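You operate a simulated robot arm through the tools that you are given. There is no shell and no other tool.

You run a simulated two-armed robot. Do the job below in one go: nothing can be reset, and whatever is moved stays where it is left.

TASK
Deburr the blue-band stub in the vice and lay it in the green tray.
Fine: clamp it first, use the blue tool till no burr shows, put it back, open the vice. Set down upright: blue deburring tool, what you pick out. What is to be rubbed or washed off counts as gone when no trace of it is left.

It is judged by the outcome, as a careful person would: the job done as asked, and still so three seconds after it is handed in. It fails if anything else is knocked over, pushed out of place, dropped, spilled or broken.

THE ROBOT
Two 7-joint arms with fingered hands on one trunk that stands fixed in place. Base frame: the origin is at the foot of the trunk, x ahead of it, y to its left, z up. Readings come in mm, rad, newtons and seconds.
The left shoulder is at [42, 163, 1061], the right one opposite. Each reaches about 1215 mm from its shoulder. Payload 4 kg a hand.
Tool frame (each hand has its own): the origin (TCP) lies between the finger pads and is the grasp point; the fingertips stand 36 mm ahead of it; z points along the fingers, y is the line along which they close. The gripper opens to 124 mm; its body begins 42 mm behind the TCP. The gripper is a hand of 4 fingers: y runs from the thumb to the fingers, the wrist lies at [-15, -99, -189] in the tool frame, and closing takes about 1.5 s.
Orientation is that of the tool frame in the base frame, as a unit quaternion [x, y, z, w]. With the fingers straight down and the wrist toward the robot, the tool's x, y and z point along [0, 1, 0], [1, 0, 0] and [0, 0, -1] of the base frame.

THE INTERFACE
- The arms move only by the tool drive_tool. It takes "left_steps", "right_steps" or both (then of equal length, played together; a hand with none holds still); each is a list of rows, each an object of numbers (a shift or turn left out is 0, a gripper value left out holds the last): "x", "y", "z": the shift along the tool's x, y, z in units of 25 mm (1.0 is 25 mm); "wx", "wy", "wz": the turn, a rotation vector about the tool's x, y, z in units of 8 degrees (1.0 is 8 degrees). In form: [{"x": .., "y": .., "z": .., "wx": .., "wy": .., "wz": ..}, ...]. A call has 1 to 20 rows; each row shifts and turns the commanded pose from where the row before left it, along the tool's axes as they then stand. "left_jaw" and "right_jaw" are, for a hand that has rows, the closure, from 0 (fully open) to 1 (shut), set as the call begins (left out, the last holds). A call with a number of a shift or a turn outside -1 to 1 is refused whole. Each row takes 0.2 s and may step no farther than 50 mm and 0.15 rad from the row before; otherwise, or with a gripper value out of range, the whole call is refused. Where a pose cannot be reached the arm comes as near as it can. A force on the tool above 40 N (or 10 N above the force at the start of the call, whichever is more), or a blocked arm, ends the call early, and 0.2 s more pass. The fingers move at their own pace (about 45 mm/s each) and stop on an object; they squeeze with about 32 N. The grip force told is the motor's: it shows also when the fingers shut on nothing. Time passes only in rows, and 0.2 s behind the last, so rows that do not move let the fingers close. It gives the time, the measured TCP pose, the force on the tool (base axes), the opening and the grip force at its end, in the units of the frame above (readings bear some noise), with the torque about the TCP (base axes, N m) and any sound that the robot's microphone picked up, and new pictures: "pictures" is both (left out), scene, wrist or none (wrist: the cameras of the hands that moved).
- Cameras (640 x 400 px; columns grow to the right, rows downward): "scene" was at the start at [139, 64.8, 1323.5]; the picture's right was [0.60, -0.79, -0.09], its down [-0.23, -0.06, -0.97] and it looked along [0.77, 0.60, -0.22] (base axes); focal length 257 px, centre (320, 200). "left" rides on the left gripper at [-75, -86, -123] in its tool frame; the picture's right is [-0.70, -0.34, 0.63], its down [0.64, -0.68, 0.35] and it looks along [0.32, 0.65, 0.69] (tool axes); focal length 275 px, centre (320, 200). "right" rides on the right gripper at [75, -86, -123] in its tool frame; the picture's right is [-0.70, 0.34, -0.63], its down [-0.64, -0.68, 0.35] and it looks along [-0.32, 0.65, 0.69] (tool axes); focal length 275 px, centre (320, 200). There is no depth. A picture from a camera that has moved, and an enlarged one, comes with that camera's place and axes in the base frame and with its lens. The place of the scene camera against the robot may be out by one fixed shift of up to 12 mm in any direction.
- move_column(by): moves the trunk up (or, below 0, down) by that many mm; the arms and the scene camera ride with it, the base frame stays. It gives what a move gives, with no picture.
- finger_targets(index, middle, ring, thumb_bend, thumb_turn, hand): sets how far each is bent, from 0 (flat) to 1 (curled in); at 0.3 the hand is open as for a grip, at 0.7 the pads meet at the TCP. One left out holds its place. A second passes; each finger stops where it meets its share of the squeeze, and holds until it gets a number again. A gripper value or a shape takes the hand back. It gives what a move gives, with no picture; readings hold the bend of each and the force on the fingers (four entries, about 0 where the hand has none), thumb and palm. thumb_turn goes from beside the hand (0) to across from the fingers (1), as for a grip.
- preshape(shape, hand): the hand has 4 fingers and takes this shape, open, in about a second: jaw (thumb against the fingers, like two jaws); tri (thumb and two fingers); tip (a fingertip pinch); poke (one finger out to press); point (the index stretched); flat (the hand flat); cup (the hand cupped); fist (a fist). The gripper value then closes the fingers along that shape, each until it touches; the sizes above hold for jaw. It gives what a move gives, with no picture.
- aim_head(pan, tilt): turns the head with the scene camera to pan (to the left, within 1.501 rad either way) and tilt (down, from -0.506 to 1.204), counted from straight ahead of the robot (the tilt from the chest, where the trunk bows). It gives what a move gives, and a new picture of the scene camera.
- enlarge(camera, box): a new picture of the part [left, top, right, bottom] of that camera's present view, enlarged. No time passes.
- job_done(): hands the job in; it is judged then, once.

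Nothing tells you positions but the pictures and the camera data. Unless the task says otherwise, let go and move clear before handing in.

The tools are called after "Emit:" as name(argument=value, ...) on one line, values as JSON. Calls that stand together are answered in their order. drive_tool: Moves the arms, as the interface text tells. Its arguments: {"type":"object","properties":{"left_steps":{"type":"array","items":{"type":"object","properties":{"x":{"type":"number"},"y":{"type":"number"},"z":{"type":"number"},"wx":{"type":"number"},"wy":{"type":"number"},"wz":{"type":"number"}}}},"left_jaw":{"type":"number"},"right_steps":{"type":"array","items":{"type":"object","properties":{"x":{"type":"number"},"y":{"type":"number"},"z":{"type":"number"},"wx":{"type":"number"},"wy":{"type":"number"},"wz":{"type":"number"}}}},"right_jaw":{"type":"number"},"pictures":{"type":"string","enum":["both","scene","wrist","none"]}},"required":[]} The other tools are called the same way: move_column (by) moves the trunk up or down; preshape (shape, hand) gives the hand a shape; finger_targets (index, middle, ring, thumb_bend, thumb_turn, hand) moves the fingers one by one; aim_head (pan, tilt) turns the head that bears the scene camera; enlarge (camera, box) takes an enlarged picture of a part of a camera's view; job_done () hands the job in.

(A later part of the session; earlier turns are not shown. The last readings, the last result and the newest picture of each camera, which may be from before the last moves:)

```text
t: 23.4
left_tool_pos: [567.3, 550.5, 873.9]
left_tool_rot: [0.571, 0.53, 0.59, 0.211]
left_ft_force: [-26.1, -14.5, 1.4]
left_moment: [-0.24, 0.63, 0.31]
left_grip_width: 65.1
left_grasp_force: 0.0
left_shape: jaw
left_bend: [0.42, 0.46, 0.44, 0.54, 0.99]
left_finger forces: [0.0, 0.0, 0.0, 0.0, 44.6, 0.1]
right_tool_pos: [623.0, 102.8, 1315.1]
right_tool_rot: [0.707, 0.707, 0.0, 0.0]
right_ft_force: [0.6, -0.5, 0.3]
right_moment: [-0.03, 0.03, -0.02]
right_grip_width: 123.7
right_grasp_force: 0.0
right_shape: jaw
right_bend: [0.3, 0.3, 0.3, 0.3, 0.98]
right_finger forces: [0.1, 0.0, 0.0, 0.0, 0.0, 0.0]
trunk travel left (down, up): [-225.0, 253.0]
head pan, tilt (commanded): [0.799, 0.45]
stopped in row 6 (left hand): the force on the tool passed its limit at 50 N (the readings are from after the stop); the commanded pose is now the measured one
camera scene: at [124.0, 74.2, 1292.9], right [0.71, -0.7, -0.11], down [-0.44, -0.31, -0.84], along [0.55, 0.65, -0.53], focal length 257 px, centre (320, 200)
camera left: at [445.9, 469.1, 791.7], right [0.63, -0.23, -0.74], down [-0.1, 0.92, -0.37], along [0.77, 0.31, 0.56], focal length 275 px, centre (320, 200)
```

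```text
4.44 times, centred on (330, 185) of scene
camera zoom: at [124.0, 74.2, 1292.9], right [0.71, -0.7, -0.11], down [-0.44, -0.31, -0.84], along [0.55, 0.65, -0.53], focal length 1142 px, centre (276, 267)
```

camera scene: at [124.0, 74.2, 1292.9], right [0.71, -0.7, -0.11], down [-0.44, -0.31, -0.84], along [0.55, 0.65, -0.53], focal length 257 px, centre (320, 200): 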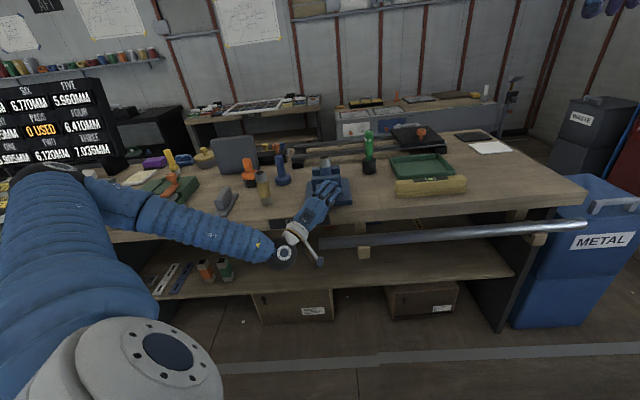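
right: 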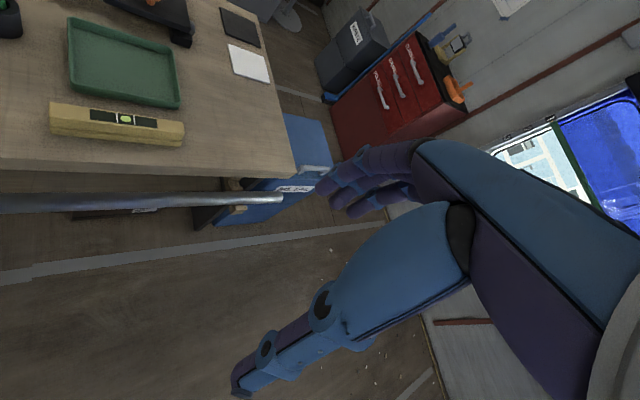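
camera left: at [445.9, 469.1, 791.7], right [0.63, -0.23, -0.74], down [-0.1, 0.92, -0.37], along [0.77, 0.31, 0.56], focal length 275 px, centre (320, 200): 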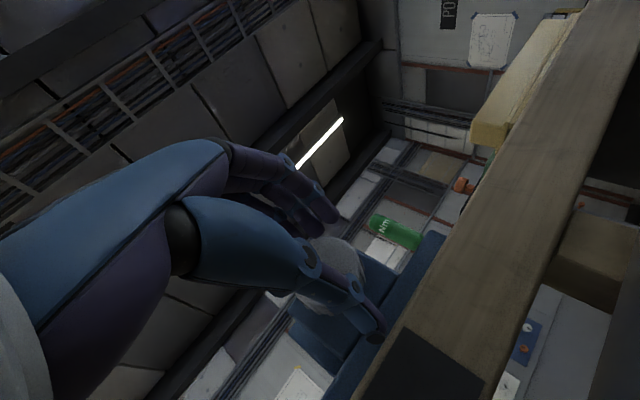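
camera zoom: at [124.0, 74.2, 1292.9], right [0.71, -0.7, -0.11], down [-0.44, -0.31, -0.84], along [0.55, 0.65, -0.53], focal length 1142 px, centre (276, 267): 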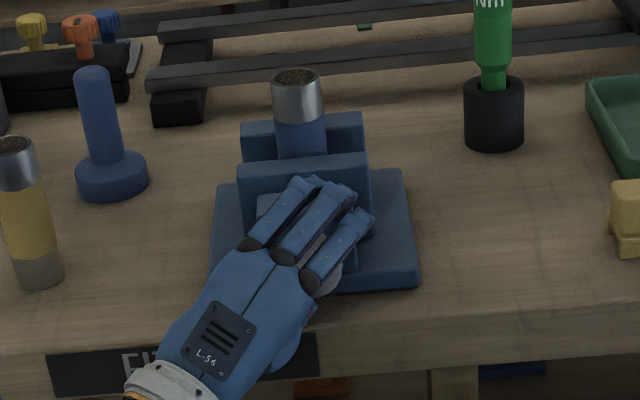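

The thumb pressed on the knob's face rim (the grip was too narrow and slightly high). I'll back off, open wider, use a flatter roll angle, re-centre and look before advancing.

Emit:
drive_tool(left_steps=[{"x": -0.25, "z": -0.544}, {"x": -0.25, "z": -0.544}, {"wx": 0.33, "wz": 0.708}, {"wx": 0.33, "wz": 0.708}, {"wx": 0.33, "wz": 0.708}, {"wx": 0.33, "wz": 0.708}, {"x": -0.053, "y": -0.188, "z": 0.025}, {}], left_jaw=0.34)

Emit:
enlarge(camera="left", box=[240, 180, 440, 340])

Emit:
enlarge(camera="scene", box=[270, 140, 390, 230])

```text
t: 25.2
left_tool_pos: [546.4, 533.6, 869.7]
left_tool_rot: [0.681, 0.459, 0.57, 0.037]
left_ft_force: [-0.2, 0.0, -0.1]
left_moment: [0.01, 0.02, -0.01]
left_grip_width: 81.3
left_grasp_force: 0.1
left_shape: jaw
left_bend: [0.36, 0.39, 0.38, 0.51, 0.99]
left_finger forces: [0.0, 0.0, 0.1, 0.0, 0.1, 0.0]
right_tool_pos: [624.3, 103.5, 1314.8]
right_tool_rot: [0.707, 0.707, 0.0, 0.0]
right_ft_force: [-0.1, 0.3, -0.3]
right_moment: [-0.03, -0.01, -0.01]
right_grip_width: 123.6
right_grasp_force: 0.0
right_shape: jaw
right_bend: [0.3, 0.3, 0.3, 0.3, 0.98]
right_finger forces: [0.0, 0.0, 0.1, 0.1, 0.0, 0.0]
trunk travel left (down, up): [-225.0, 253.0]
head pan, tilt (commanded): [0.799, 0.45]
camera scene: at [125.1, 74.5, 1292.8], right [0.71, -0.7, -0.11], down [-0.44, -0.31, -0.84], along [0.55, 0.65, -0.53], focal length 257 px, centre (320, 200)
camera left: at [402.6, 474.2, 807.6], right [0.37, 0.03, -0.93], down [-0.16, 0.99, -0.03], along [0.92, 0.16, 0.37], focal length 275 px, centre (320, 200)
```

scene: 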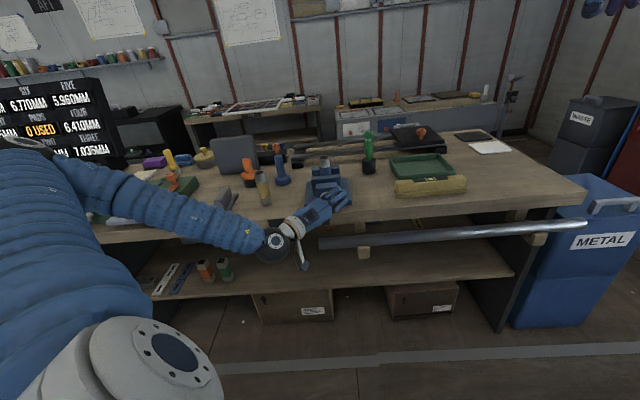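
left: 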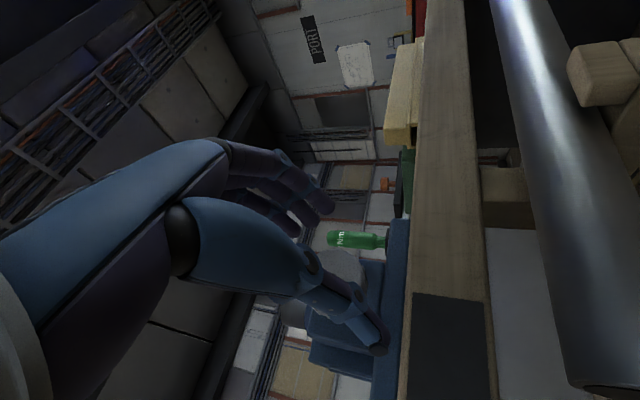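

```text
2.50 times, centred on (340, 260) of left
camera zoom: at [402.6, 474.2, 807.6], right [0.37, 0.03, -0.93], down [-0.16, 0.99, -0.03], along [0.92, 0.16, 0.37], focal length 688 px, centre (270, 50)
```

zoom: 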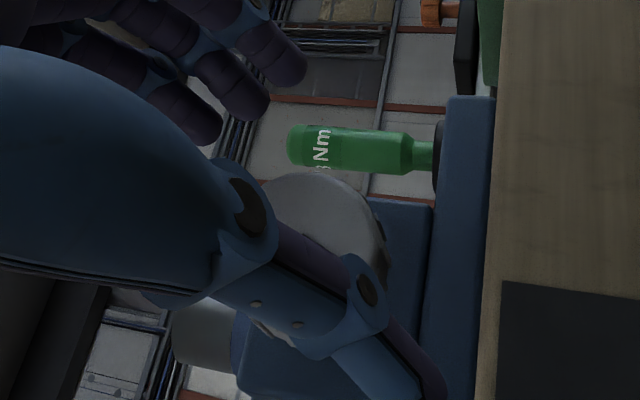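

```text
4.44 times, centred on (330, 185) of scene
camera zoom: at [125.1, 74.5, 1292.8], right [0.71, -0.7, -0.11], down [-0.44, -0.31, -0.84], along [0.55, 0.65, -0.53], focal length 1142 px, centre (276, 267)
```

zoom: 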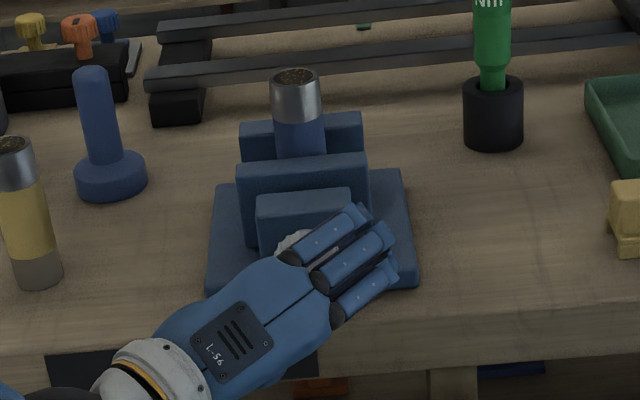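

Centred on the knob axis with an 81 mm opening. Advancing onto the knob.

Emit:
drive_tool(left_steps=[{"x": 0.152, "z": 0.326}, {"x": 0.152, "z": 0.326}, {"x": 0.152, "z": 0.326}, {"x": 0.152, "z": 0.326}])

Emit:
enlarge(camera="scene", box=[270, 140, 390, 230])

Emit:
enlarge(camera="left", box=[240, 180, 440, 340])

```text
t: 26.2
left_tool_pos: [569.3, 560.0, 869.2]
left_tool_rot: [0.681, 0.459, 0.57, 0.038]
left_ft_force: [0.8, -0.3, 0.3]
left_moment: [0.04, 0.0, -0.02]
left_grip_width: 81.5
left_grasp_force: 0.1
left_shape: jaw
left_bend: [0.36, 0.39, 0.38, 0.51, 0.99]
left_finger forces: [0.0, 0.0, 0.0, 0.1, 0.0, 0.0]
right_tool_pos: [623.6, 103.0, 1313.7]
right_tool_rot: [0.707, 0.707, 0.0, 0.0]
right_ft_force: [0.4, 0.6, -0.4]
right_moment: [0.02, -0.02, 0.03]
right_grip_width: 123.7
right_grasp_force: 0.0
right_shape: jaw
right_bend: [0.3, 0.3, 0.3, 0.3, 0.98]
right_finger forces: [0.0, 0.0, 0.1, 0.1, 0.0, 0.1]
trunk travel left (down, up): [-225.0, 253.0]
head pan, tilt (commanded): [0.799, 0.45]
camera scene: at [125.3, 74.9, 1292.7], right [0.71, -0.7, -0.11], down [-0.44, -0.31, -0.84], along [0.55, 0.65, -0.53], focal length 257 px, centre (320, 200)
camera left: at [426.3, 500.6, 807.6], right [0.37, 0.03, -0.93], down [-0.16, 0.99, -0.03], along [0.92, 0.16, 0.37], focal length 275 px, centre (320, 200)
```

scene: 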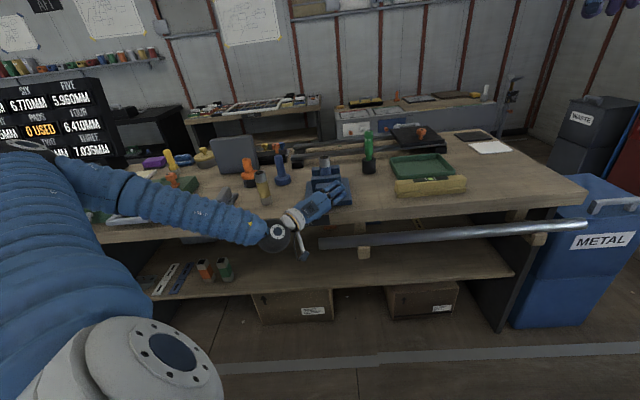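
left: 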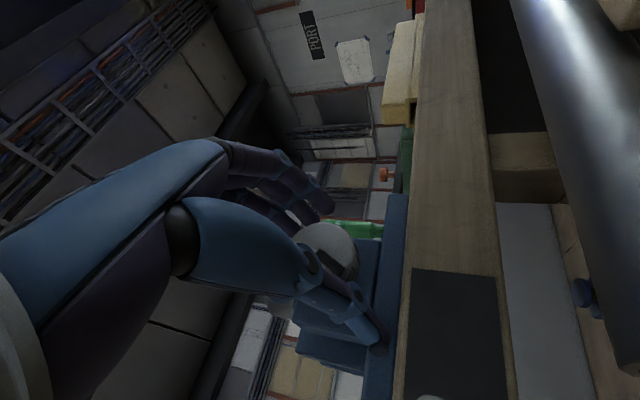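

```text
4.44 times, centred on (330, 185) of scene
camera zoom: at [125.3, 74.9, 1292.7], right [0.71, -0.7, -0.11], down [-0.44, -0.31, -0.84], along [0.55, 0.65, -0.53], focal length 1142 px, centre (276, 267)
```

zoom: 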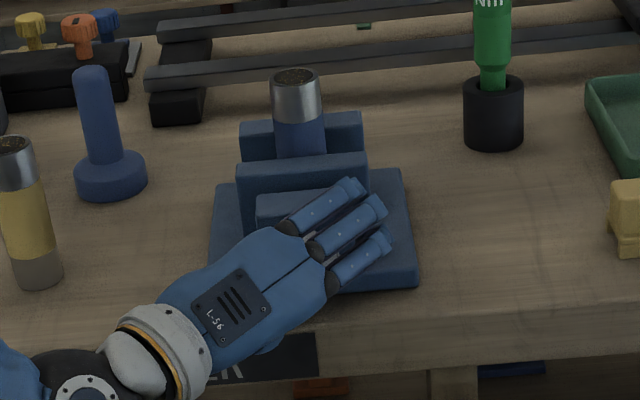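

```text
2.50 times, centred on (340, 260) of left
camera zoom: at [426.3, 500.6, 807.6], right [0.37, 0.03, -0.93], down [-0.16, 0.99, -0.03], along [0.92, 0.16, 0.37], focal length 688 px, centre (270, 50)
```

zoom: 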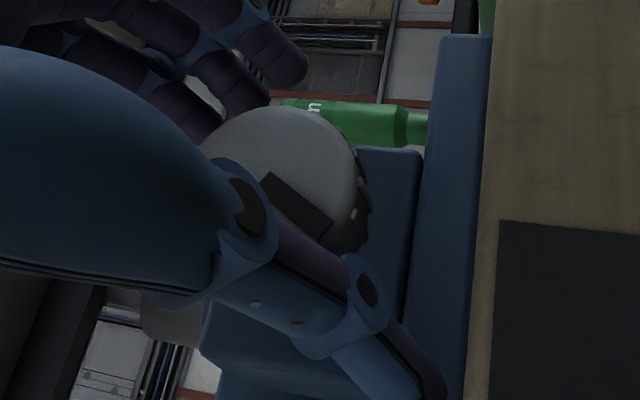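

No contact and the knob sits between thumb and fingers. Now closing the grip on it.

Emit:
drive_tool(left_steps=[{}, {}, {}, {}, {}, {}, {}, {}], left_jaw=1.0)

Emit:
enlarge(camera="left", box=[240, 180, 440, 340])

Emit:
enlarge(camera="scene", box=[270, 140, 390, 230])

```text
t: 28.0
left_tool_pos: [569.4, 561.4, 869.0]
left_tool_rot: [0.681, 0.46, 0.569, 0.038]
left_ft_force: [-9.5, 7.2, -13.5]
left_moment: [0.0, 0.09, -0.13]
left_grip_width: 62.5
left_grasp_force: 32.1
left_shape: jaw
left_bend: [0.52, 0.55, 0.56, 0.53, 0.99]
left_finger forces: [14.0, 6.3, 0.0, 0.1, 36.4, 0.0]
right_tool_pos: [624.7, 104.5, 1314.8]
right_tool_rot: [0.707, 0.707, -0.002, 0.001]
right_ft_force: [-0.8, 0.9, -0.3]
right_moment: [-0.01, 0.0, 0.02]
right_grip_width: 123.5
right_grasp_force: 0.0
right_shape: jaw
right_bend: [0.3, 0.3, 0.3, 0.3, 0.98]
right_finger forces: [0.0, 0.1, 0.1, 0.1, 0.0, 0.0]
trunk travel left (down, up): [-225.0, 253.0]
head pan, tilt (commanded): [0.799, 0.45]
camera scene: at [125.2, 75.9, 1292.6], right [0.71, -0.7, -0.11], down [-0.44, -0.31, -0.84], along [0.55, 0.64, -0.53], focal length 257 px, centre (320, 200)
camera left: at [425.8, 501.1, 806.7], right [0.37, 0.03, -0.93], down [-0.16, 0.99, -0.04], along [0.92, 0.16, 0.36], focal length 275 px, centre (320, 200)
```

scene: 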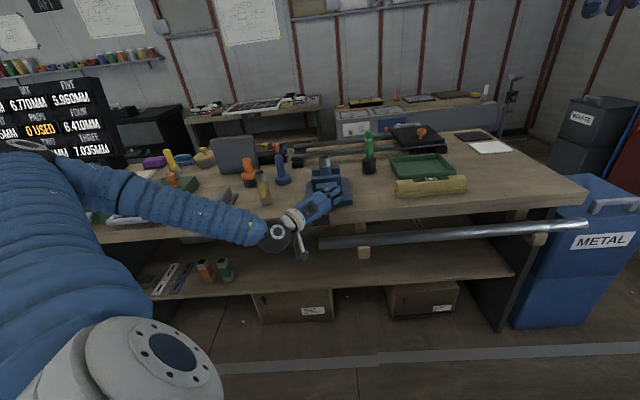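
left: 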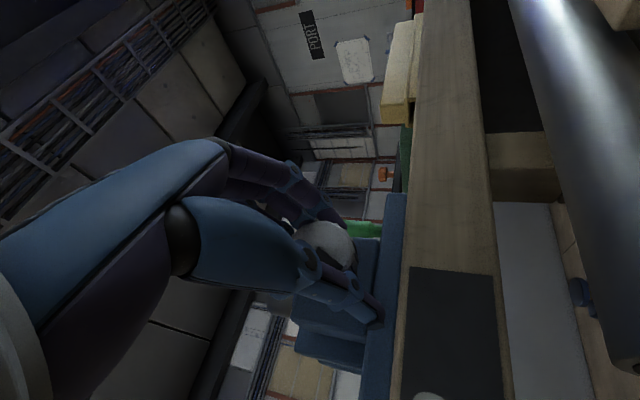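

```text
2.50 times, centred on (340, 260) of left
camera zoom: at [425.8, 501.1, 806.7], right [0.37, 0.03, -0.93], down [-0.16, 0.99, -0.04], along [0.92, 0.16, 0.36], focal length 688 px, centre (270, 50)
```

zoom: 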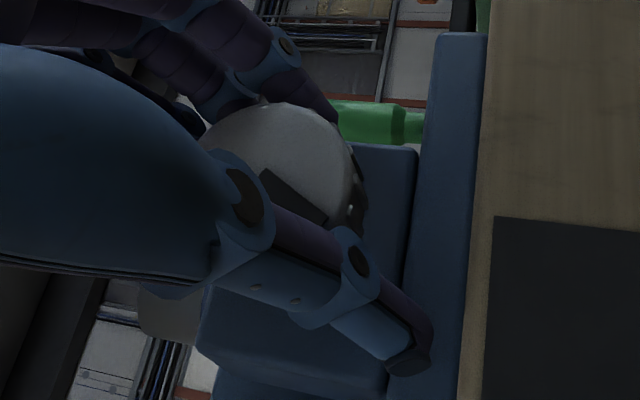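

```text
4.44 times, centred on (330, 185) of scene
camera zoom: at [125.2, 75.9, 1292.6], right [0.71, -0.7, -0.11], down [-0.44, -0.31, -0.84], along [0.55, 0.64, -0.53], focal length 1142 px, centre (276, 267)
```

zoom: 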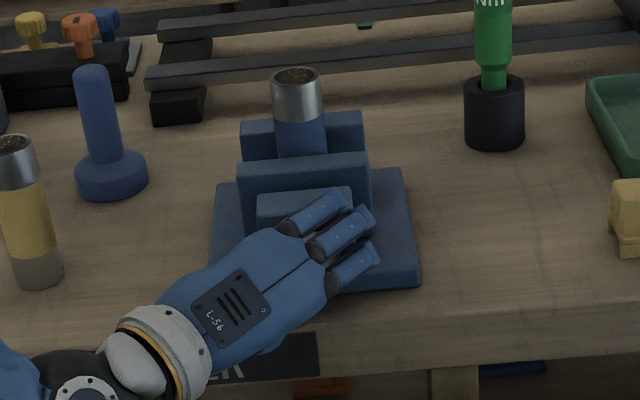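

The knob is gripped (thumb 36 N, index and middle sharing). Now a 45° clockwise turn about the knob axis.

Emit:
drive_tool(left_steps=[{"wx": 0.396, "wz": 0.85}, {"wx": 0.396, "wz": 0.85}, {"wx": 0.396, "wz": 0.85}, {"wx": 0.396, "wz": 0.85}, {"wx": 0.396, "wz": 0.85}, {"wx": 0.396, "wz": 0.85}])

Emit:
enlarge(camera="left", box=[240, 180, 440, 340])

Emit:
enlarge(camera="scene", box=[270, 140, 390, 230])

```text
t: 29.4
left_tool_pos: [570.4, 559.8, 871.6]
left_tool_rot: [0.794, 0.282, 0.465, -0.272]
left_ft_force: [-14.8, 13.3, 1.8]
left_moment: [-0.09, -0.09, -0.03]
left_grip_width: 62.6
left_grasp_force: 32.4
left_shape: jaw
left_bend: [0.52, 0.55, 0.56, 0.53, 0.98]
left_finger forces: [10.8, 6.9, 0.0, 0.1, 36.6, 0.0]
right_tool_pos: [623.8, 104.3, 1315.0]
right_tool_rot: [0.707, 0.707, 0.0, 0.0]
right_ft_force: [0.3, -0.3, 1.4]
right_moment: [0.0, -0.02, -0.03]
right_grip_width: 124.0
right_grasp_force: 0.1
right_shape: jaw
right_bend: [0.3, 0.3, 0.3, 0.3, 0.98]
right_finger forces: [0.0, 0.1, 0.0, 0.1, 0.1, 0.0]
trunk travel left (down, up): [-225.0, 253.0]
head pan, tilt (commanded): [0.799, 0.45]
camera scene: at [124.2, 75.5, 1292.9], right [0.71, -0.7, -0.11], down [-0.44, -0.31, -0.84], along [0.55, 0.65, -0.53], focal length 257 px, centre (320, 200)
camera left: at [408.0, 519.5, 869.9], right [-0.15, 0.54, -0.83], down [-0.01, 0.84, 0.55], along [0.99, 0.09, -0.12], focal length 275 px, centre (320, 200)
```

scene: 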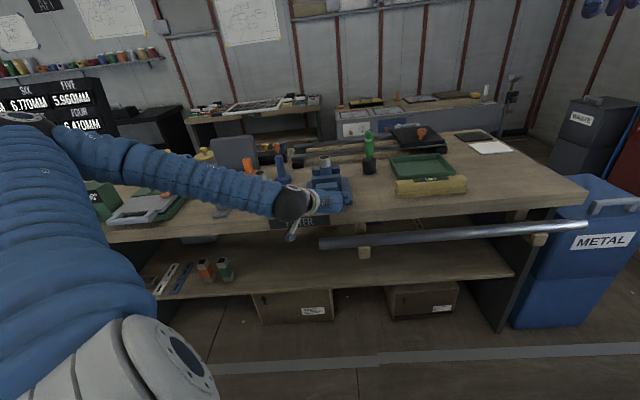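
left: 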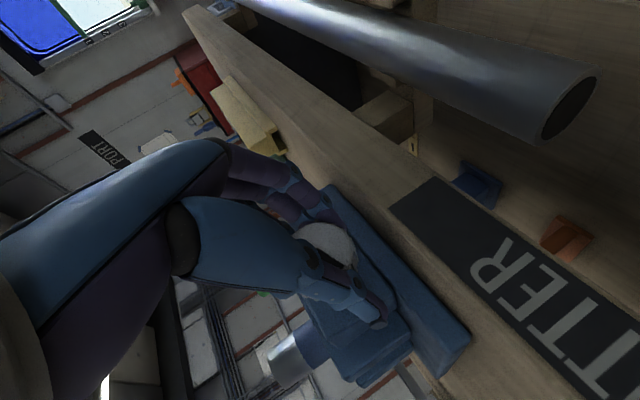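

```text
2.50 times, centred on (340, 260) of left
camera zoom: at [408.0, 519.5, 869.9], right [-0.15, 0.54, -0.83], down [-0.01, 0.84, 0.55], along [0.99, 0.09, -0.12], focal length 688 px, centre (270, 50)
```

zoom: 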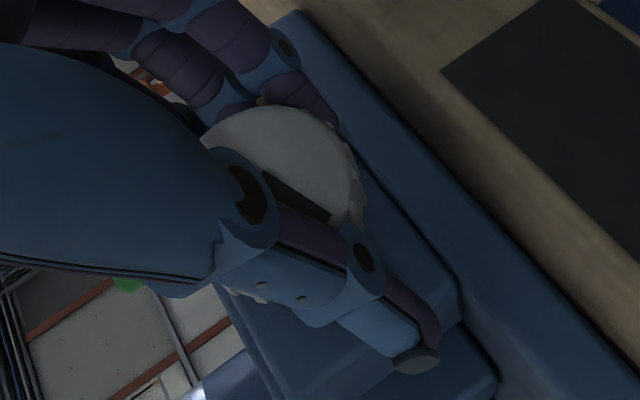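

```text
4.44 times, centred on (330, 185) of scene
camera zoom: at [124.2, 75.5, 1292.9], right [0.71, -0.7, -0.11], down [-0.44, -0.31, -0.84], along [0.55, 0.65, -0.53], focal length 1142 px, centre (276, 267)
```

zoom: 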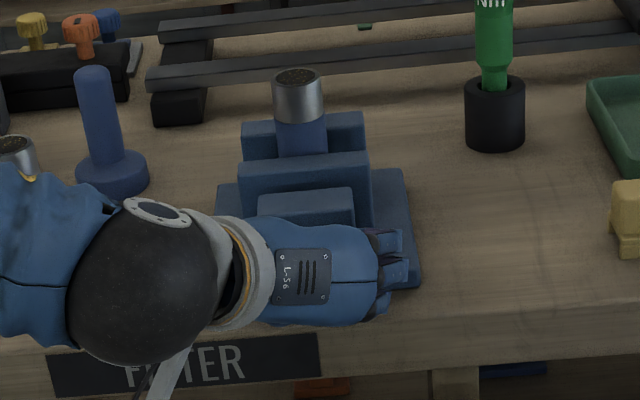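

The knob turned with the hand and the torque is still low, so it isn't tight yet. I'll release, wind back and take another stroke.

Emit:
drive_tool(left_steps=[{}, {}, {}, {"wx": -0.396, "wz": -0.85}, {"wx": -0.396, "wz": -0.85}, {"wx": -0.396, "wz": -0.85}, {"wx": -0.396, "wz": -0.85}, {"wx": -0.396, "wz": -0.85}, {"wx": -0.396, "wz": -0.85}], left_jaw=0.34)

Emit:
enlarge(camera="left", box=[240, 180, 440, 340])

Emit:
enlarge(camera="scene", box=[270, 140, 390, 230])

```text
t: 31.4
left_tool_pos: [571.4, 560.0, 870.3]
left_tool_rot: [0.68, 0.46, 0.57, 0.038]
left_ft_force: [0.3, 0.0, 0.1]
left_moment: [-0.01, 0.02, 0.04]
left_grip_width: 81.6
left_grasp_force: 0.0
left_shape: jaw
left_bend: [0.36, 0.39, 0.38, 0.51, 0.99]
left_finger forces: [0.1, 0.0, 0.1, 0.0, 0.0, 0.0]
right_tool_pos: [624.3, 104.0, 1313.7]
right_tool_rot: [0.708, 0.707, 0.0, -0.001]
right_ft_force: [-0.2, -0.3, 0.6]
right_moment: [0.0, 0.0, 0.0]
right_grip_width: 123.9
right_grasp_force: 0.0
right_shape: jaw
right_bend: [0.3, 0.3, 0.3, 0.3, 0.98]
right_finger forces: [0.0, 0.0, 0.0, 0.1, 0.0, 0.0]
trunk travel left (down, up): [-225.0, 253.0]
head pan, tilt (commanded): [0.799, 0.45]
camera scene: at [125.4, 75.0, 1292.7], right [0.71, -0.7, -0.11], down [-0.44, -0.31, -0.84], along [0.55, 0.65, -0.53], focal length 257 px, centre (320, 200)
camera left: at [427.8, 500.0, 807.2], right [0.37, 0.03, -0.93], down [-0.16, 0.99, -0.04], along [0.92, 0.16, 0.37], focal length 275 px, centre (320, 200)
```

scene: 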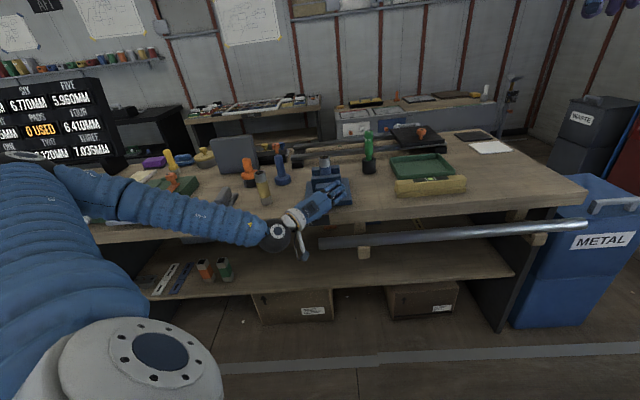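
left: 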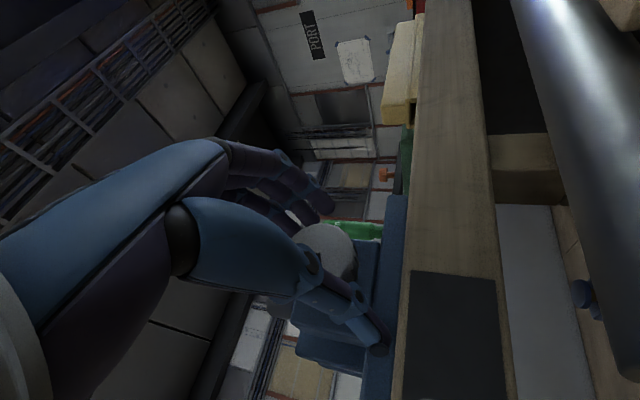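

```text
2.50 times, centred on (340, 260) of left
camera zoom: at [427.8, 500.0, 807.2], right [0.37, 0.03, -0.93], down [-0.16, 0.99, -0.04], along [0.92, 0.16, 0.37], focal length 688 px, centre (270, 50)
```

zoom: 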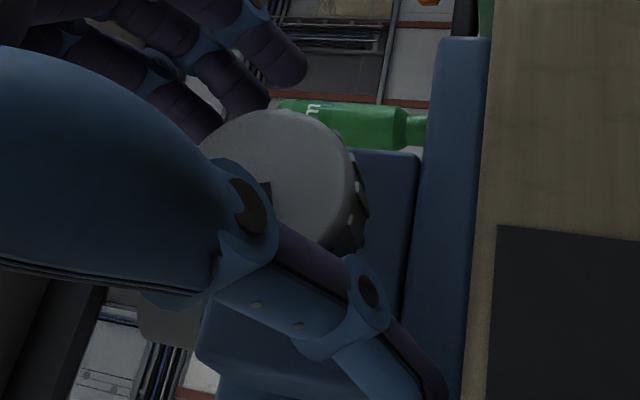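

```text
4.44 times, centred on (330, 185) of scene
camera zoom: at [125.4, 75.0, 1292.7], right [0.71, -0.7, -0.11], down [-0.44, -0.31, -0.84], along [0.55, 0.65, -0.53], focal length 1142 px, centre (276, 267)
```

zoom: 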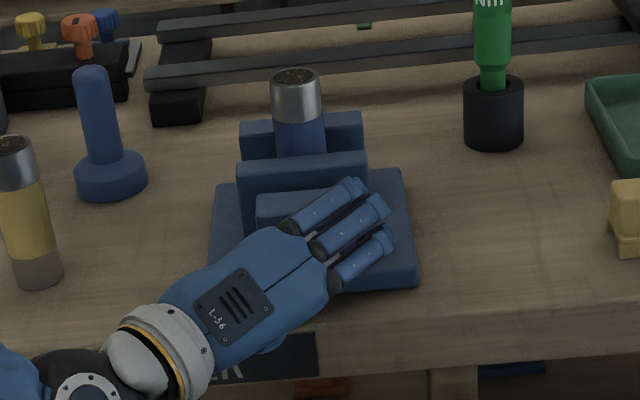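

The knob stayed turned about 45° (pointer now hidden under the thumb). For a longer stroke I'll narrow the grip, wind back another 25°, then grip.

Emit:
drive_tool(left_steps=[{}, {}, {"wx": -0.44, "wz": -0.943}, {"wx": -0.44, "wz": -0.943}, {"wx": -0.44, "wz": -0.943}], left_jaw=0.44, pictures="none")

Emit:
drive_tool(left_steps=[{}, {}, {}, {}, {}, {}], left_jaw=1.0, pictures="wrist")

```text
t: 32.6
left_tool_pos: [569.9, 561.3, 871.7]
left_tool_rot: [0.57, 0.53, 0.592, 0.211]
left_ft_force: [-17.7, 1.9, 2.5]
left_moment: [0.62, 0.32, 0.38]
left_grip_width: 71.9
left_grasp_force: 0.1
left_shape: jaw
left_bend: [0.39, 0.43, 0.41, 0.52, 1.0]
left_finger forces: [0.1, 0.0, 0.0, 0.1, 33.6, 0.0]
right_tool_pos: [621.9, 104.3, 1315.0]
right_tool_rot: [0.707, 0.707, 0.0, 0.0]
right_ft_force: [-0.4, 0.1, 0.2]
right_moment: [0.0, 0.0, 0.03]
right_grip_width: 123.9
right_grasp_force: 0.0
right_shape: jaw
right_bend: [0.3, 0.3, 0.3, 0.3, 0.98]
right_finger forces: [0.0, 0.0, 0.0, 0.0, 0.0, 0.1]
trunk travel left (down, up): [-225.0, 253.0]
head pan, tilt (commanded): [0.799, 0.45]
```

```text
t: 34.0
left_tool_pos: [570.6, 560.4, 869.3]
left_tool_rot: [0.57, 0.53, 0.591, 0.211]
left_ft_force: [-20.5, 8.8, -7.5]
left_moment: [0.03, 0.01, 0.02]
left_grip_width: 62.1
left_grasp_force: 32.1
left_shape: jaw
left_bend: [0.52, 0.56, 0.57, 0.52, 1.0]
left_finger forces: [14.3, 5.7, 0.0, 0.0, 39.9, 0.0]
right_tool_pos: [623.1, 104.5, 1315.5]
right_tool_rot: [0.707, 0.707, -0.001, 0.001]
right_ft_force: [-0.1, 0.3, 0.3]
right_moment: [0.02, 0.0, -0.01]
right_grip_width: 123.6
right_grasp_force: 0.1
right_shape: jaw
right_bend: [0.3, 0.3, 0.3, 0.3, 0.98]
right_finger forces: [0.0, 0.0, 0.0, 0.1, 0.1, 0.1]
trunk travel left (down, up): [-225.0, 253.0]
head pan, tilt (commanded): [0.799, 0.45]
camera left: at [449.1, 478.5, 787.6], right [0.63, -0.23, -0.74], down [-0.1, 0.92, -0.37], along [0.77, 0.31, 0.56], focal length 275 px, centre (320, 200)
```

left: 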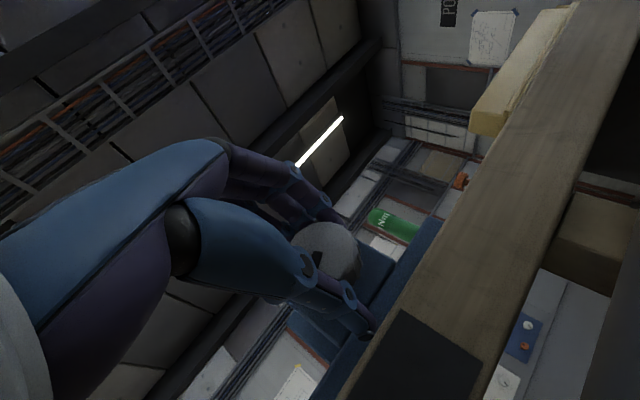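

Emit:
enlarge(camera="left", box=[240, 180, 440, 340])

```text
2.50 times, centred on (340, 260) of left
camera zoom: at [449.1, 478.5, 787.6], right [0.63, -0.23, -0.74], down [-0.1, 0.92, -0.37], along [0.77, 0.31, 0.56], focal length 688 px, centre (270, 50)
```

zoom: 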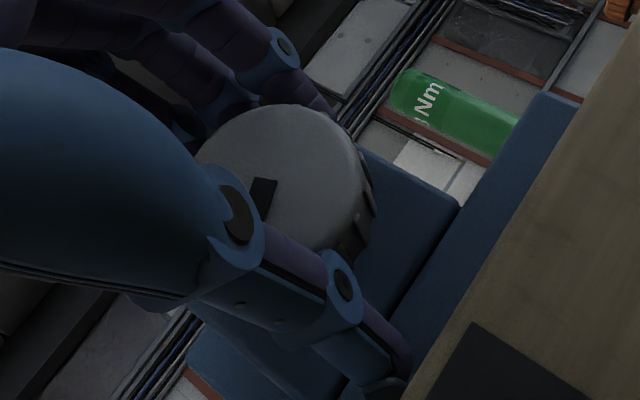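

The knob held its new position. Now a 70° clockwise stroke.

Emit:
drive_tool(left_steps=[{"wx": 0.411, "wz": 0.881}, {"wx": 0.411, "wz": 0.881}, {"wx": 0.411, "wz": 0.881}, {"wx": 0.411, "wz": 0.881}, {"wx": 0.411, "wz": 0.881}, {"wx": 0.411, "wz": 0.881}, {"wx": 0.411, "wz": 0.881}, {"wx": 0.411, "wz": 0.881}, {"wx": 0.411, "wz": 0.881}])

Emit:
enlarge(camera="left", box=[240, 180, 440, 340])

Emit:
enlarge(camera="scene", box=[270, 140, 390, 230])

```text
t: 36.0
left_tool_pos: [571.2, 560.2, 871.2]
left_tool_rot: [0.794, 0.28, 0.466, -0.273]
left_ft_force: [-8.2, 15.1, 20.5]
left_moment: [0.06, -0.26, 0.11]
left_grip_width: 61.7
left_grasp_force: 32.2
left_shape: jaw
left_bend: [0.53, 0.57, 0.57, 0.52, 1.0]
left_finger forces: [10.3, 10.5, 0.0, 0.0, 36.7, 0.0]
right_tool_pos: [621.4, 103.4, 1316.5]
right_tool_rot: [0.707, 0.707, 0.001, 0.001]
right_ft_force: [0.5, -0.3, 0.9]
right_moment: [-0.04, -0.01, -0.03]
right_grip_width: 123.9
right_grasp_force: 0.1
right_shape: jaw
right_bend: [0.3, 0.3, 0.3, 0.3, 0.98]
right_finger forces: [0.0, 0.0, 0.1, 0.0, 0.0, 0.0]
trunk travel left (down, up): [-225.0, 253.0]
head pan, tilt (commanded): [0.799, 0.45]
camera scene: at [123.6, 74.7, 1293.1], right [0.71, -0.7, -0.11], down [-0.44, -0.31, -0.84], along [0.55, 0.65, -0.53], focal length 257 px, centre (320, 200)
camera left: at [408.5, 518.9, 869.3], right [-0.15, 0.54, -0.83], down [-0.01, 0.83, 0.55], along [0.99, 0.09, -0.12], focal length 275 px, centre (320, 200)
```

scene: 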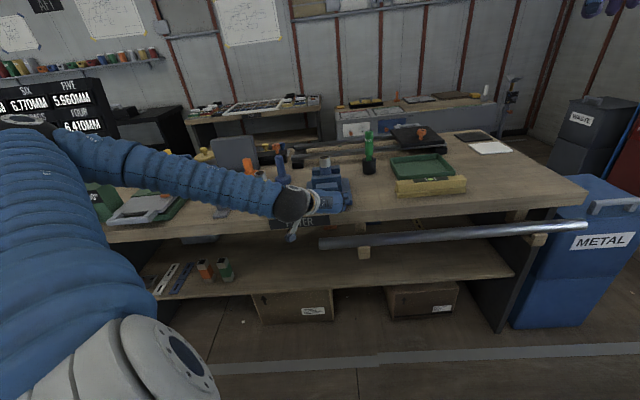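
left: 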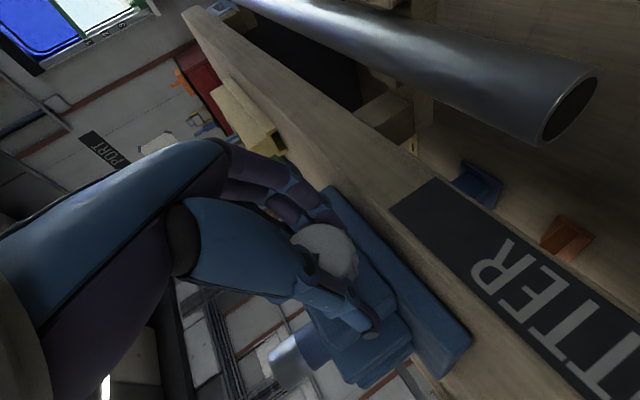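

```text
2.50 times, centred on (340, 260) of left
camera zoom: at [408.5, 518.9, 869.3], right [-0.15, 0.54, -0.83], down [-0.01, 0.83, 0.55], along [0.99, 0.09, -0.12], focal length 688 px, centre (270, 50)
```

zoom: 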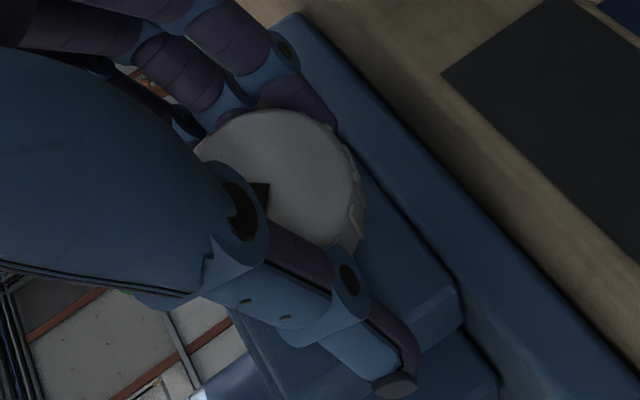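

```text
4.44 times, centred on (330, 185) of scene
camera zoom: at [123.6, 74.7, 1293.1], right [0.71, -0.7, -0.11], down [-0.44, -0.31, -0.84], along [0.55, 0.65, -0.53], focal length 1142 px, centre (276, 267)
```

zoom: 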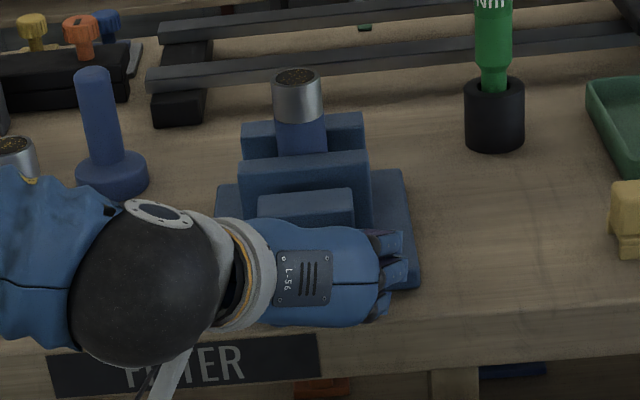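

The knob turned further. I'll zoom tightly on the jaws and stub with the scene camera to see how much gap is left.

Emit:
enlarge(camera="scene", box=[305, 150, 353, 180])

Emit:
enlarge(camera="left", box=[260, 320, 388, 400])

```text
13.33 times, centred on (329, 165) of scene
camera zoom: at [123.6, 74.7, 1293.1], right [0.71, -0.7, -0.11], down [-0.44, -0.31, -0.84], along [0.55, 0.65, -0.53], focal length 3428 px, centre (200, 667)
```

zoom: 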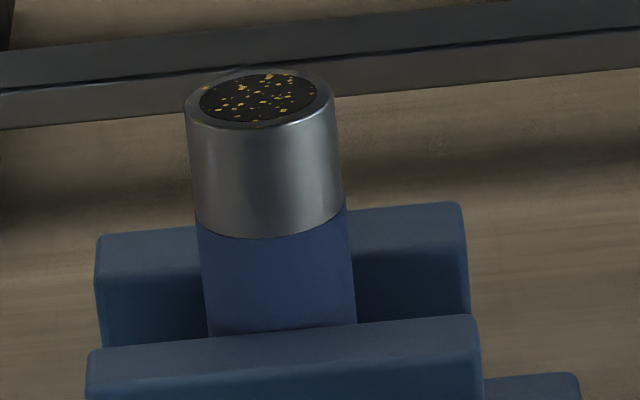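

```text
5.00 times, centred on (324, 360) of left
camera zoom: at [408.5, 518.9, 869.3], right [-0.15, 0.54, -0.83], down [-0.01, 0.83, 0.55], along [0.99, 0.09, -0.12], focal length 1376 px, centre (300, -600)
```

zoom: 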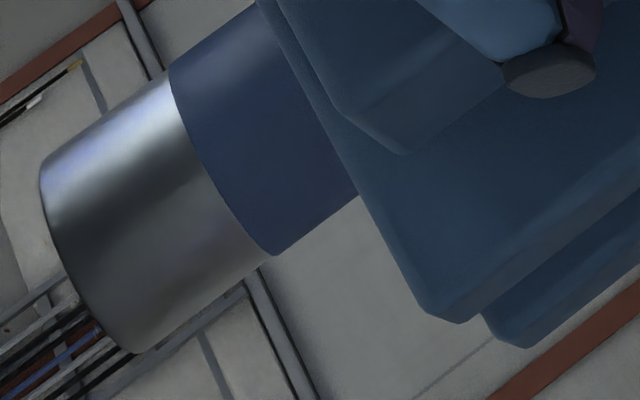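

I can see the stub and jaws in fine detail now. I'll release, wind back 70° and take another clockwise stroke, watching the jaw position and torque.

Emit:
drive_tool(left_steps=[{}, {}, {}, {"wx": -0.411, "wz": -0.881}, {"wx": -0.411, "wz": -0.881}, {"wx": -0.411, "wz": -0.881}, {"wx": -0.411, "wz": -0.881}, {"wx": -0.411, "wz": -0.881}, {"wx": -0.411, "wz": -0.881}], left_jaw=0.36, pictures="none")

Emit:
drive_tool(left_steps=[{}, {"wx": -0.411, "wz": -0.881}, {"wx": -0.411, "wz": -0.881}, {"wx": -0.411, "wz": -0.881}], left_jaw=0.4, pictures="wrist")

Emit:
enlarge(camera="left", box=[240, 180, 440, 340])

Emit:
enlarge(camera="scene", box=[305, 150, 353, 180])

```text
t: 38.0
left_tool_pos: [572.8, 559.5, 869.5]
left_tool_rot: [0.675, 0.464, 0.572, 0.05]
left_ft_force: [0.2, -0.1, -1.0]
left_moment: [-0.01, -0.01, -0.01]
left_grip_width: 79.3
left_grasp_force: 0.1
left_shape: jaw
left_bend: [0.36, 0.4, 0.39, 0.52, 0.99]
left_finger forces: [0.0, 0.0, 0.0, 0.0, 0.4, 0.1]
right_tool_pos: [624.6, 103.4, 1314.2]
right_tool_rot: [0.707, 0.707, 0.0, 0.001]
right_ft_force: [-0.3, -0.4, -0.7]
right_moment: [0.0, 0.02, -0.04]
right_grip_width: 123.7
right_grasp_force: 0.1
right_shape: jaw
right_bend: [0.3, 0.3, 0.3, 0.3, 0.98]
right_finger forces: [0.0, 0.0, 0.0, 0.1, 0.0, 0.0]
trunk travel left (down, up): [-225.0, 253.0]
head pan, tilt (commanded): [0.799, 0.45]
```

```text
t: 39.0
left_tool_pos: [569.8, 560.1, 871.2]
left_tool_rot: [0.569, 0.53, 0.592, 0.211]
left_ft_force: [-16.9, 2.1, 5.4]
left_moment: [0.63, 0.32, 0.39]
left_grip_width: 74.3
left_grasp_force: 0.1
left_shape: jaw
left_bend: [0.38, 0.42, 0.4, 0.52, 1.0]
left_finger forces: [0.1, 0.0, 0.0, 0.1, 31.7, 0.1]
right_tool_pos: [622.1, 103.6, 1315.2]
right_tool_rot: [0.707, 0.708, 0.0, 0.0]
right_ft_force: [-0.2, 0.2, -0.1]
right_moment: [0.0, -0.01, 0.02]
right_grip_width: 123.8
right_grasp_force: 0.0
right_shape: jaw
right_bend: [0.3, 0.3, 0.3, 0.3, 0.98]
right_finger forces: [0.0, 0.0, 0.0, 0.0, 0.0, 0.0]
trunk travel left (down, up): [-225.0, 253.0]
head pan, tilt (commanded): [0.799, 0.45]
camera left: at [448.8, 478.3, 788.3], right [0.63, -0.23, -0.74], down [-0.1, 0.92, -0.37], along [0.77, 0.31, 0.56], focal length 275 px, centre (320, 200)
```

left: 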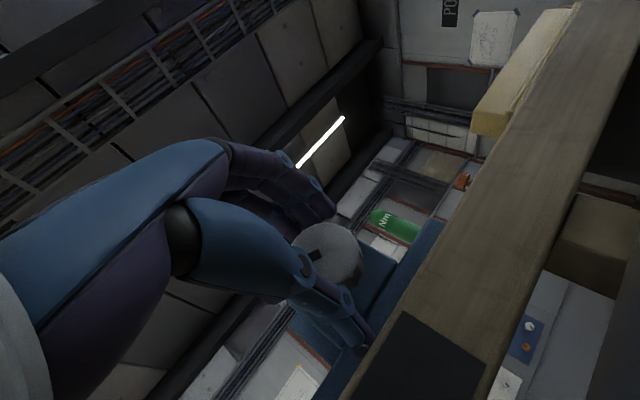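

```text
2.50 times, centred on (340, 260) of left
camera zoom: at [448.8, 478.3, 788.3], right [0.63, -0.23, -0.74], down [-0.1, 0.92, -0.37], along [0.77, 0.31, 0.56], focal length 688 px, centre (270, 50)
```

zoom: 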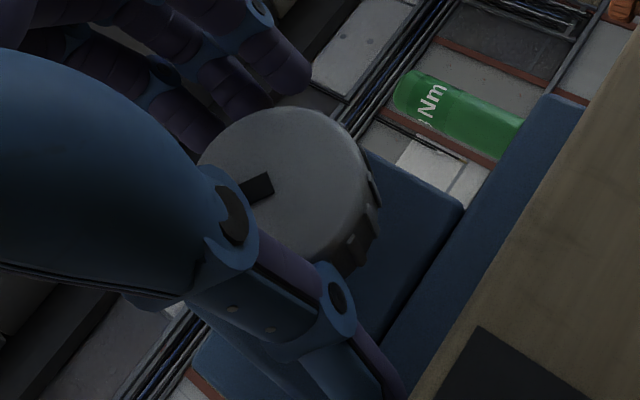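

```text
13.33 times, centred on (329, 165) of scene
camera zoom: at [123.4, 74.6, 1293.0], right [0.71, -0.7, -0.11], down [-0.44, -0.31, -0.84], along [0.55, 0.65, -0.53], focal length 3428 px, centre (200, 667)
```

zoom: 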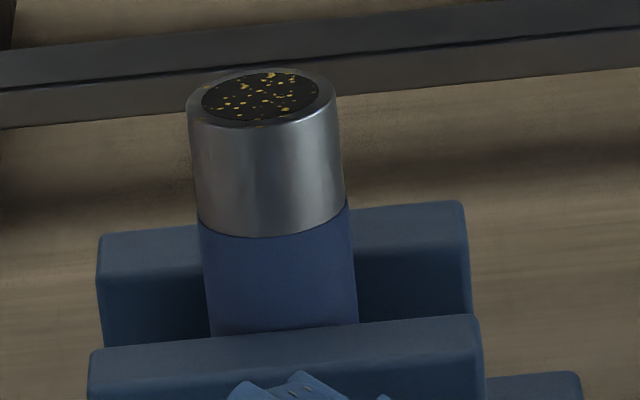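

The knob has turned roughly 100° in total so far, with no visible jaw travel yet. Gripping again and stroking 70° clockwise, checking for slip via the pointer.

Emit:
drive_tool(left_steps=[{}, {}, {}, {}, {}, {}], left_jaw=1.0, pictures="none")

Emit:
enlarge(camera="left", box=[260, 200, 388, 300])

Emit:
drive_tool(left_steps=[{"wx": 0.411, "wz": 0.881}, {"wx": 0.411, "wz": 0.881}, {"wx": 0.411, "wz": 0.881}, {"wx": 0.411, "wz": 0.881}, {"wx": 0.411, "wz": 0.881}, {"wx": 0.411, "wz": 0.881}, {"wx": 0.411, "wz": 0.881}, {"wx": 0.411, "wz": 0.881}, {"wx": 0.411, "wz": 0.881}], pictures="none")

Emit:
enlarge(camera="left", box=[260, 200, 388, 300])

Emit:
enlarge(camera="scene", box=[305, 150, 353, 180])

```text
t: 40.4
left_tool_pos: [570.9, 561.9, 868.4]
left_tool_rot: [0.57, 0.53, 0.591, 0.21]
left_ft_force: [-20.4, 9.8, -6.0]
left_moment: [0.09, -0.08, -0.06]
left_grip_width: 62.4
left_grasp_force: 32.4
left_shape: jaw
left_bend: [0.52, 0.56, 0.56, 0.52, 1.0]
left_finger forces: [13.3, 5.2, 0.1, 0.1, 38.9, 0.0]
right_tool_pos: [622.2, 105.4, 1315.7]
right_tool_rot: [0.707, 0.707, 0.0, 0.001]
right_ft_force: [-0.8, -0.4, 0.0]
right_moment: [0.01, 0.0, 0.02]
right_grip_width: 123.7
right_grasp_force: 0.1
right_shape: jaw
right_bend: [0.3, 0.3, 0.3, 0.3, 0.98]
right_finger forces: [0.1, 0.1, 0.0, 0.0, 0.1, 0.0]
trunk travel left (down, up): [-225.0, 253.0]
head pan, tilt (commanded): [0.799, 0.45]
```

```text
4.00 times, centred on (324, 250) of left
camera zoom: at [449.7, 478.8, 787.0], right [0.63, -0.23, -0.74], down [-0.1, 0.92, -0.37], along [0.77, 0.31, 0.56], focal length 1101 px, centre (304, 0)
```

zoom: 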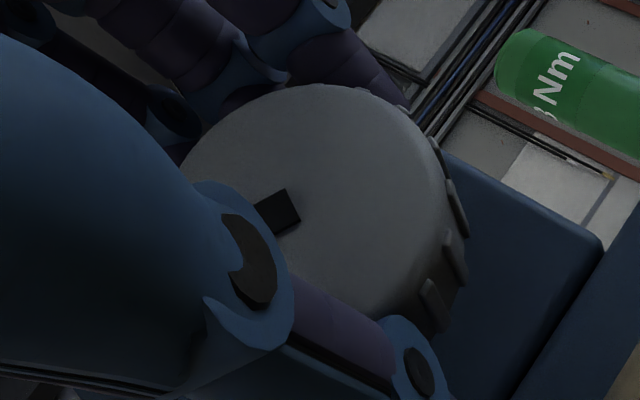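

```text
t: 42.4
left_tool_pos: [570.2, 561.2, 870.9]
left_tool_rot: [0.794, 0.28, 0.465, -0.273]
left_ft_force: [-0.2, 19.6, 11.8]
left_moment: [-0.02, -0.25, -0.15]
left_grip_width: 61.7
left_grasp_force: 32.0
left_shape: jaw
left_bend: [0.53, 0.56, 0.56, 0.52, 1.0]
left_finger forces: [10.8, 9.7, 0.1, 0.1, 32.0, 0.0]
right_tool_pos: [622.6, 103.0, 1315.5]
right_tool_rot: [0.708, 0.707, 0.0, -0.001]
right_ft_force: [0.0, -0.1, 0.3]
right_moment: [0.0, 0.02, 0.01]
right_grip_width: 123.6
right_grasp_force: 0.0
right_shape: jaw
right_bend: [0.3, 0.3, 0.3, 0.3, 0.98]
right_finger forces: [0.0, 0.0, 0.1, 0.1, 0.0, 0.1]
trunk travel left (down, up): [-225.0, 253.0]
head pan, tilt (commanded): [0.799, 0.45]
```

```text
4.00 times, centred on (324, 250) of left
camera zoom: at [408.3, 519.4, 869.2], right [-0.15, 0.54, -0.83], down [-0.01, 0.84, 0.55], along [0.99, 0.09, -0.12], focal length 1101 px, centre (304, 0)
```

zoom: 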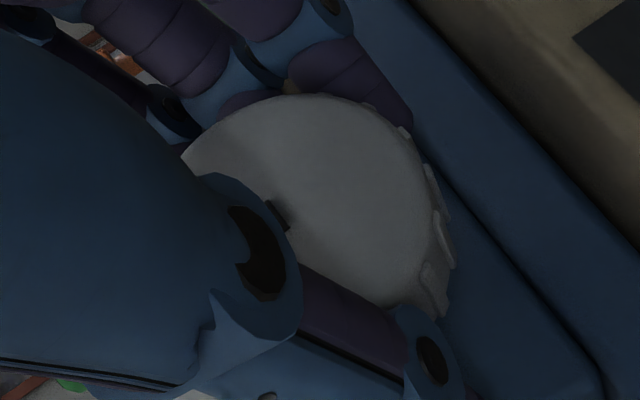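

```text
13.33 times, centred on (329, 165) of scene
camera zoom: at [124.8, 75.2, 1292.8], right [0.71, -0.7, -0.11], down [-0.44, -0.31, -0.84], along [0.55, 0.65, -0.53], focal length 3428 px, centre (200, 667)
```

zoom: 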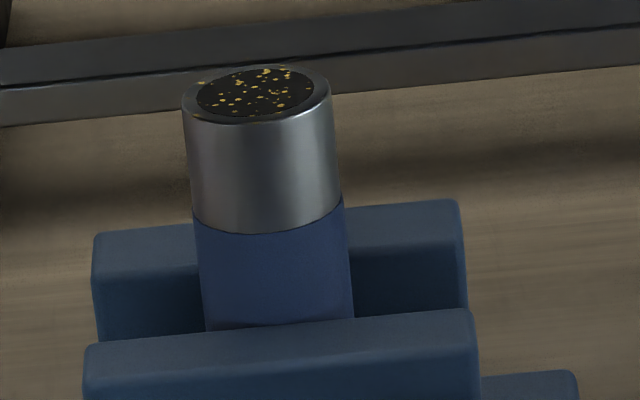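

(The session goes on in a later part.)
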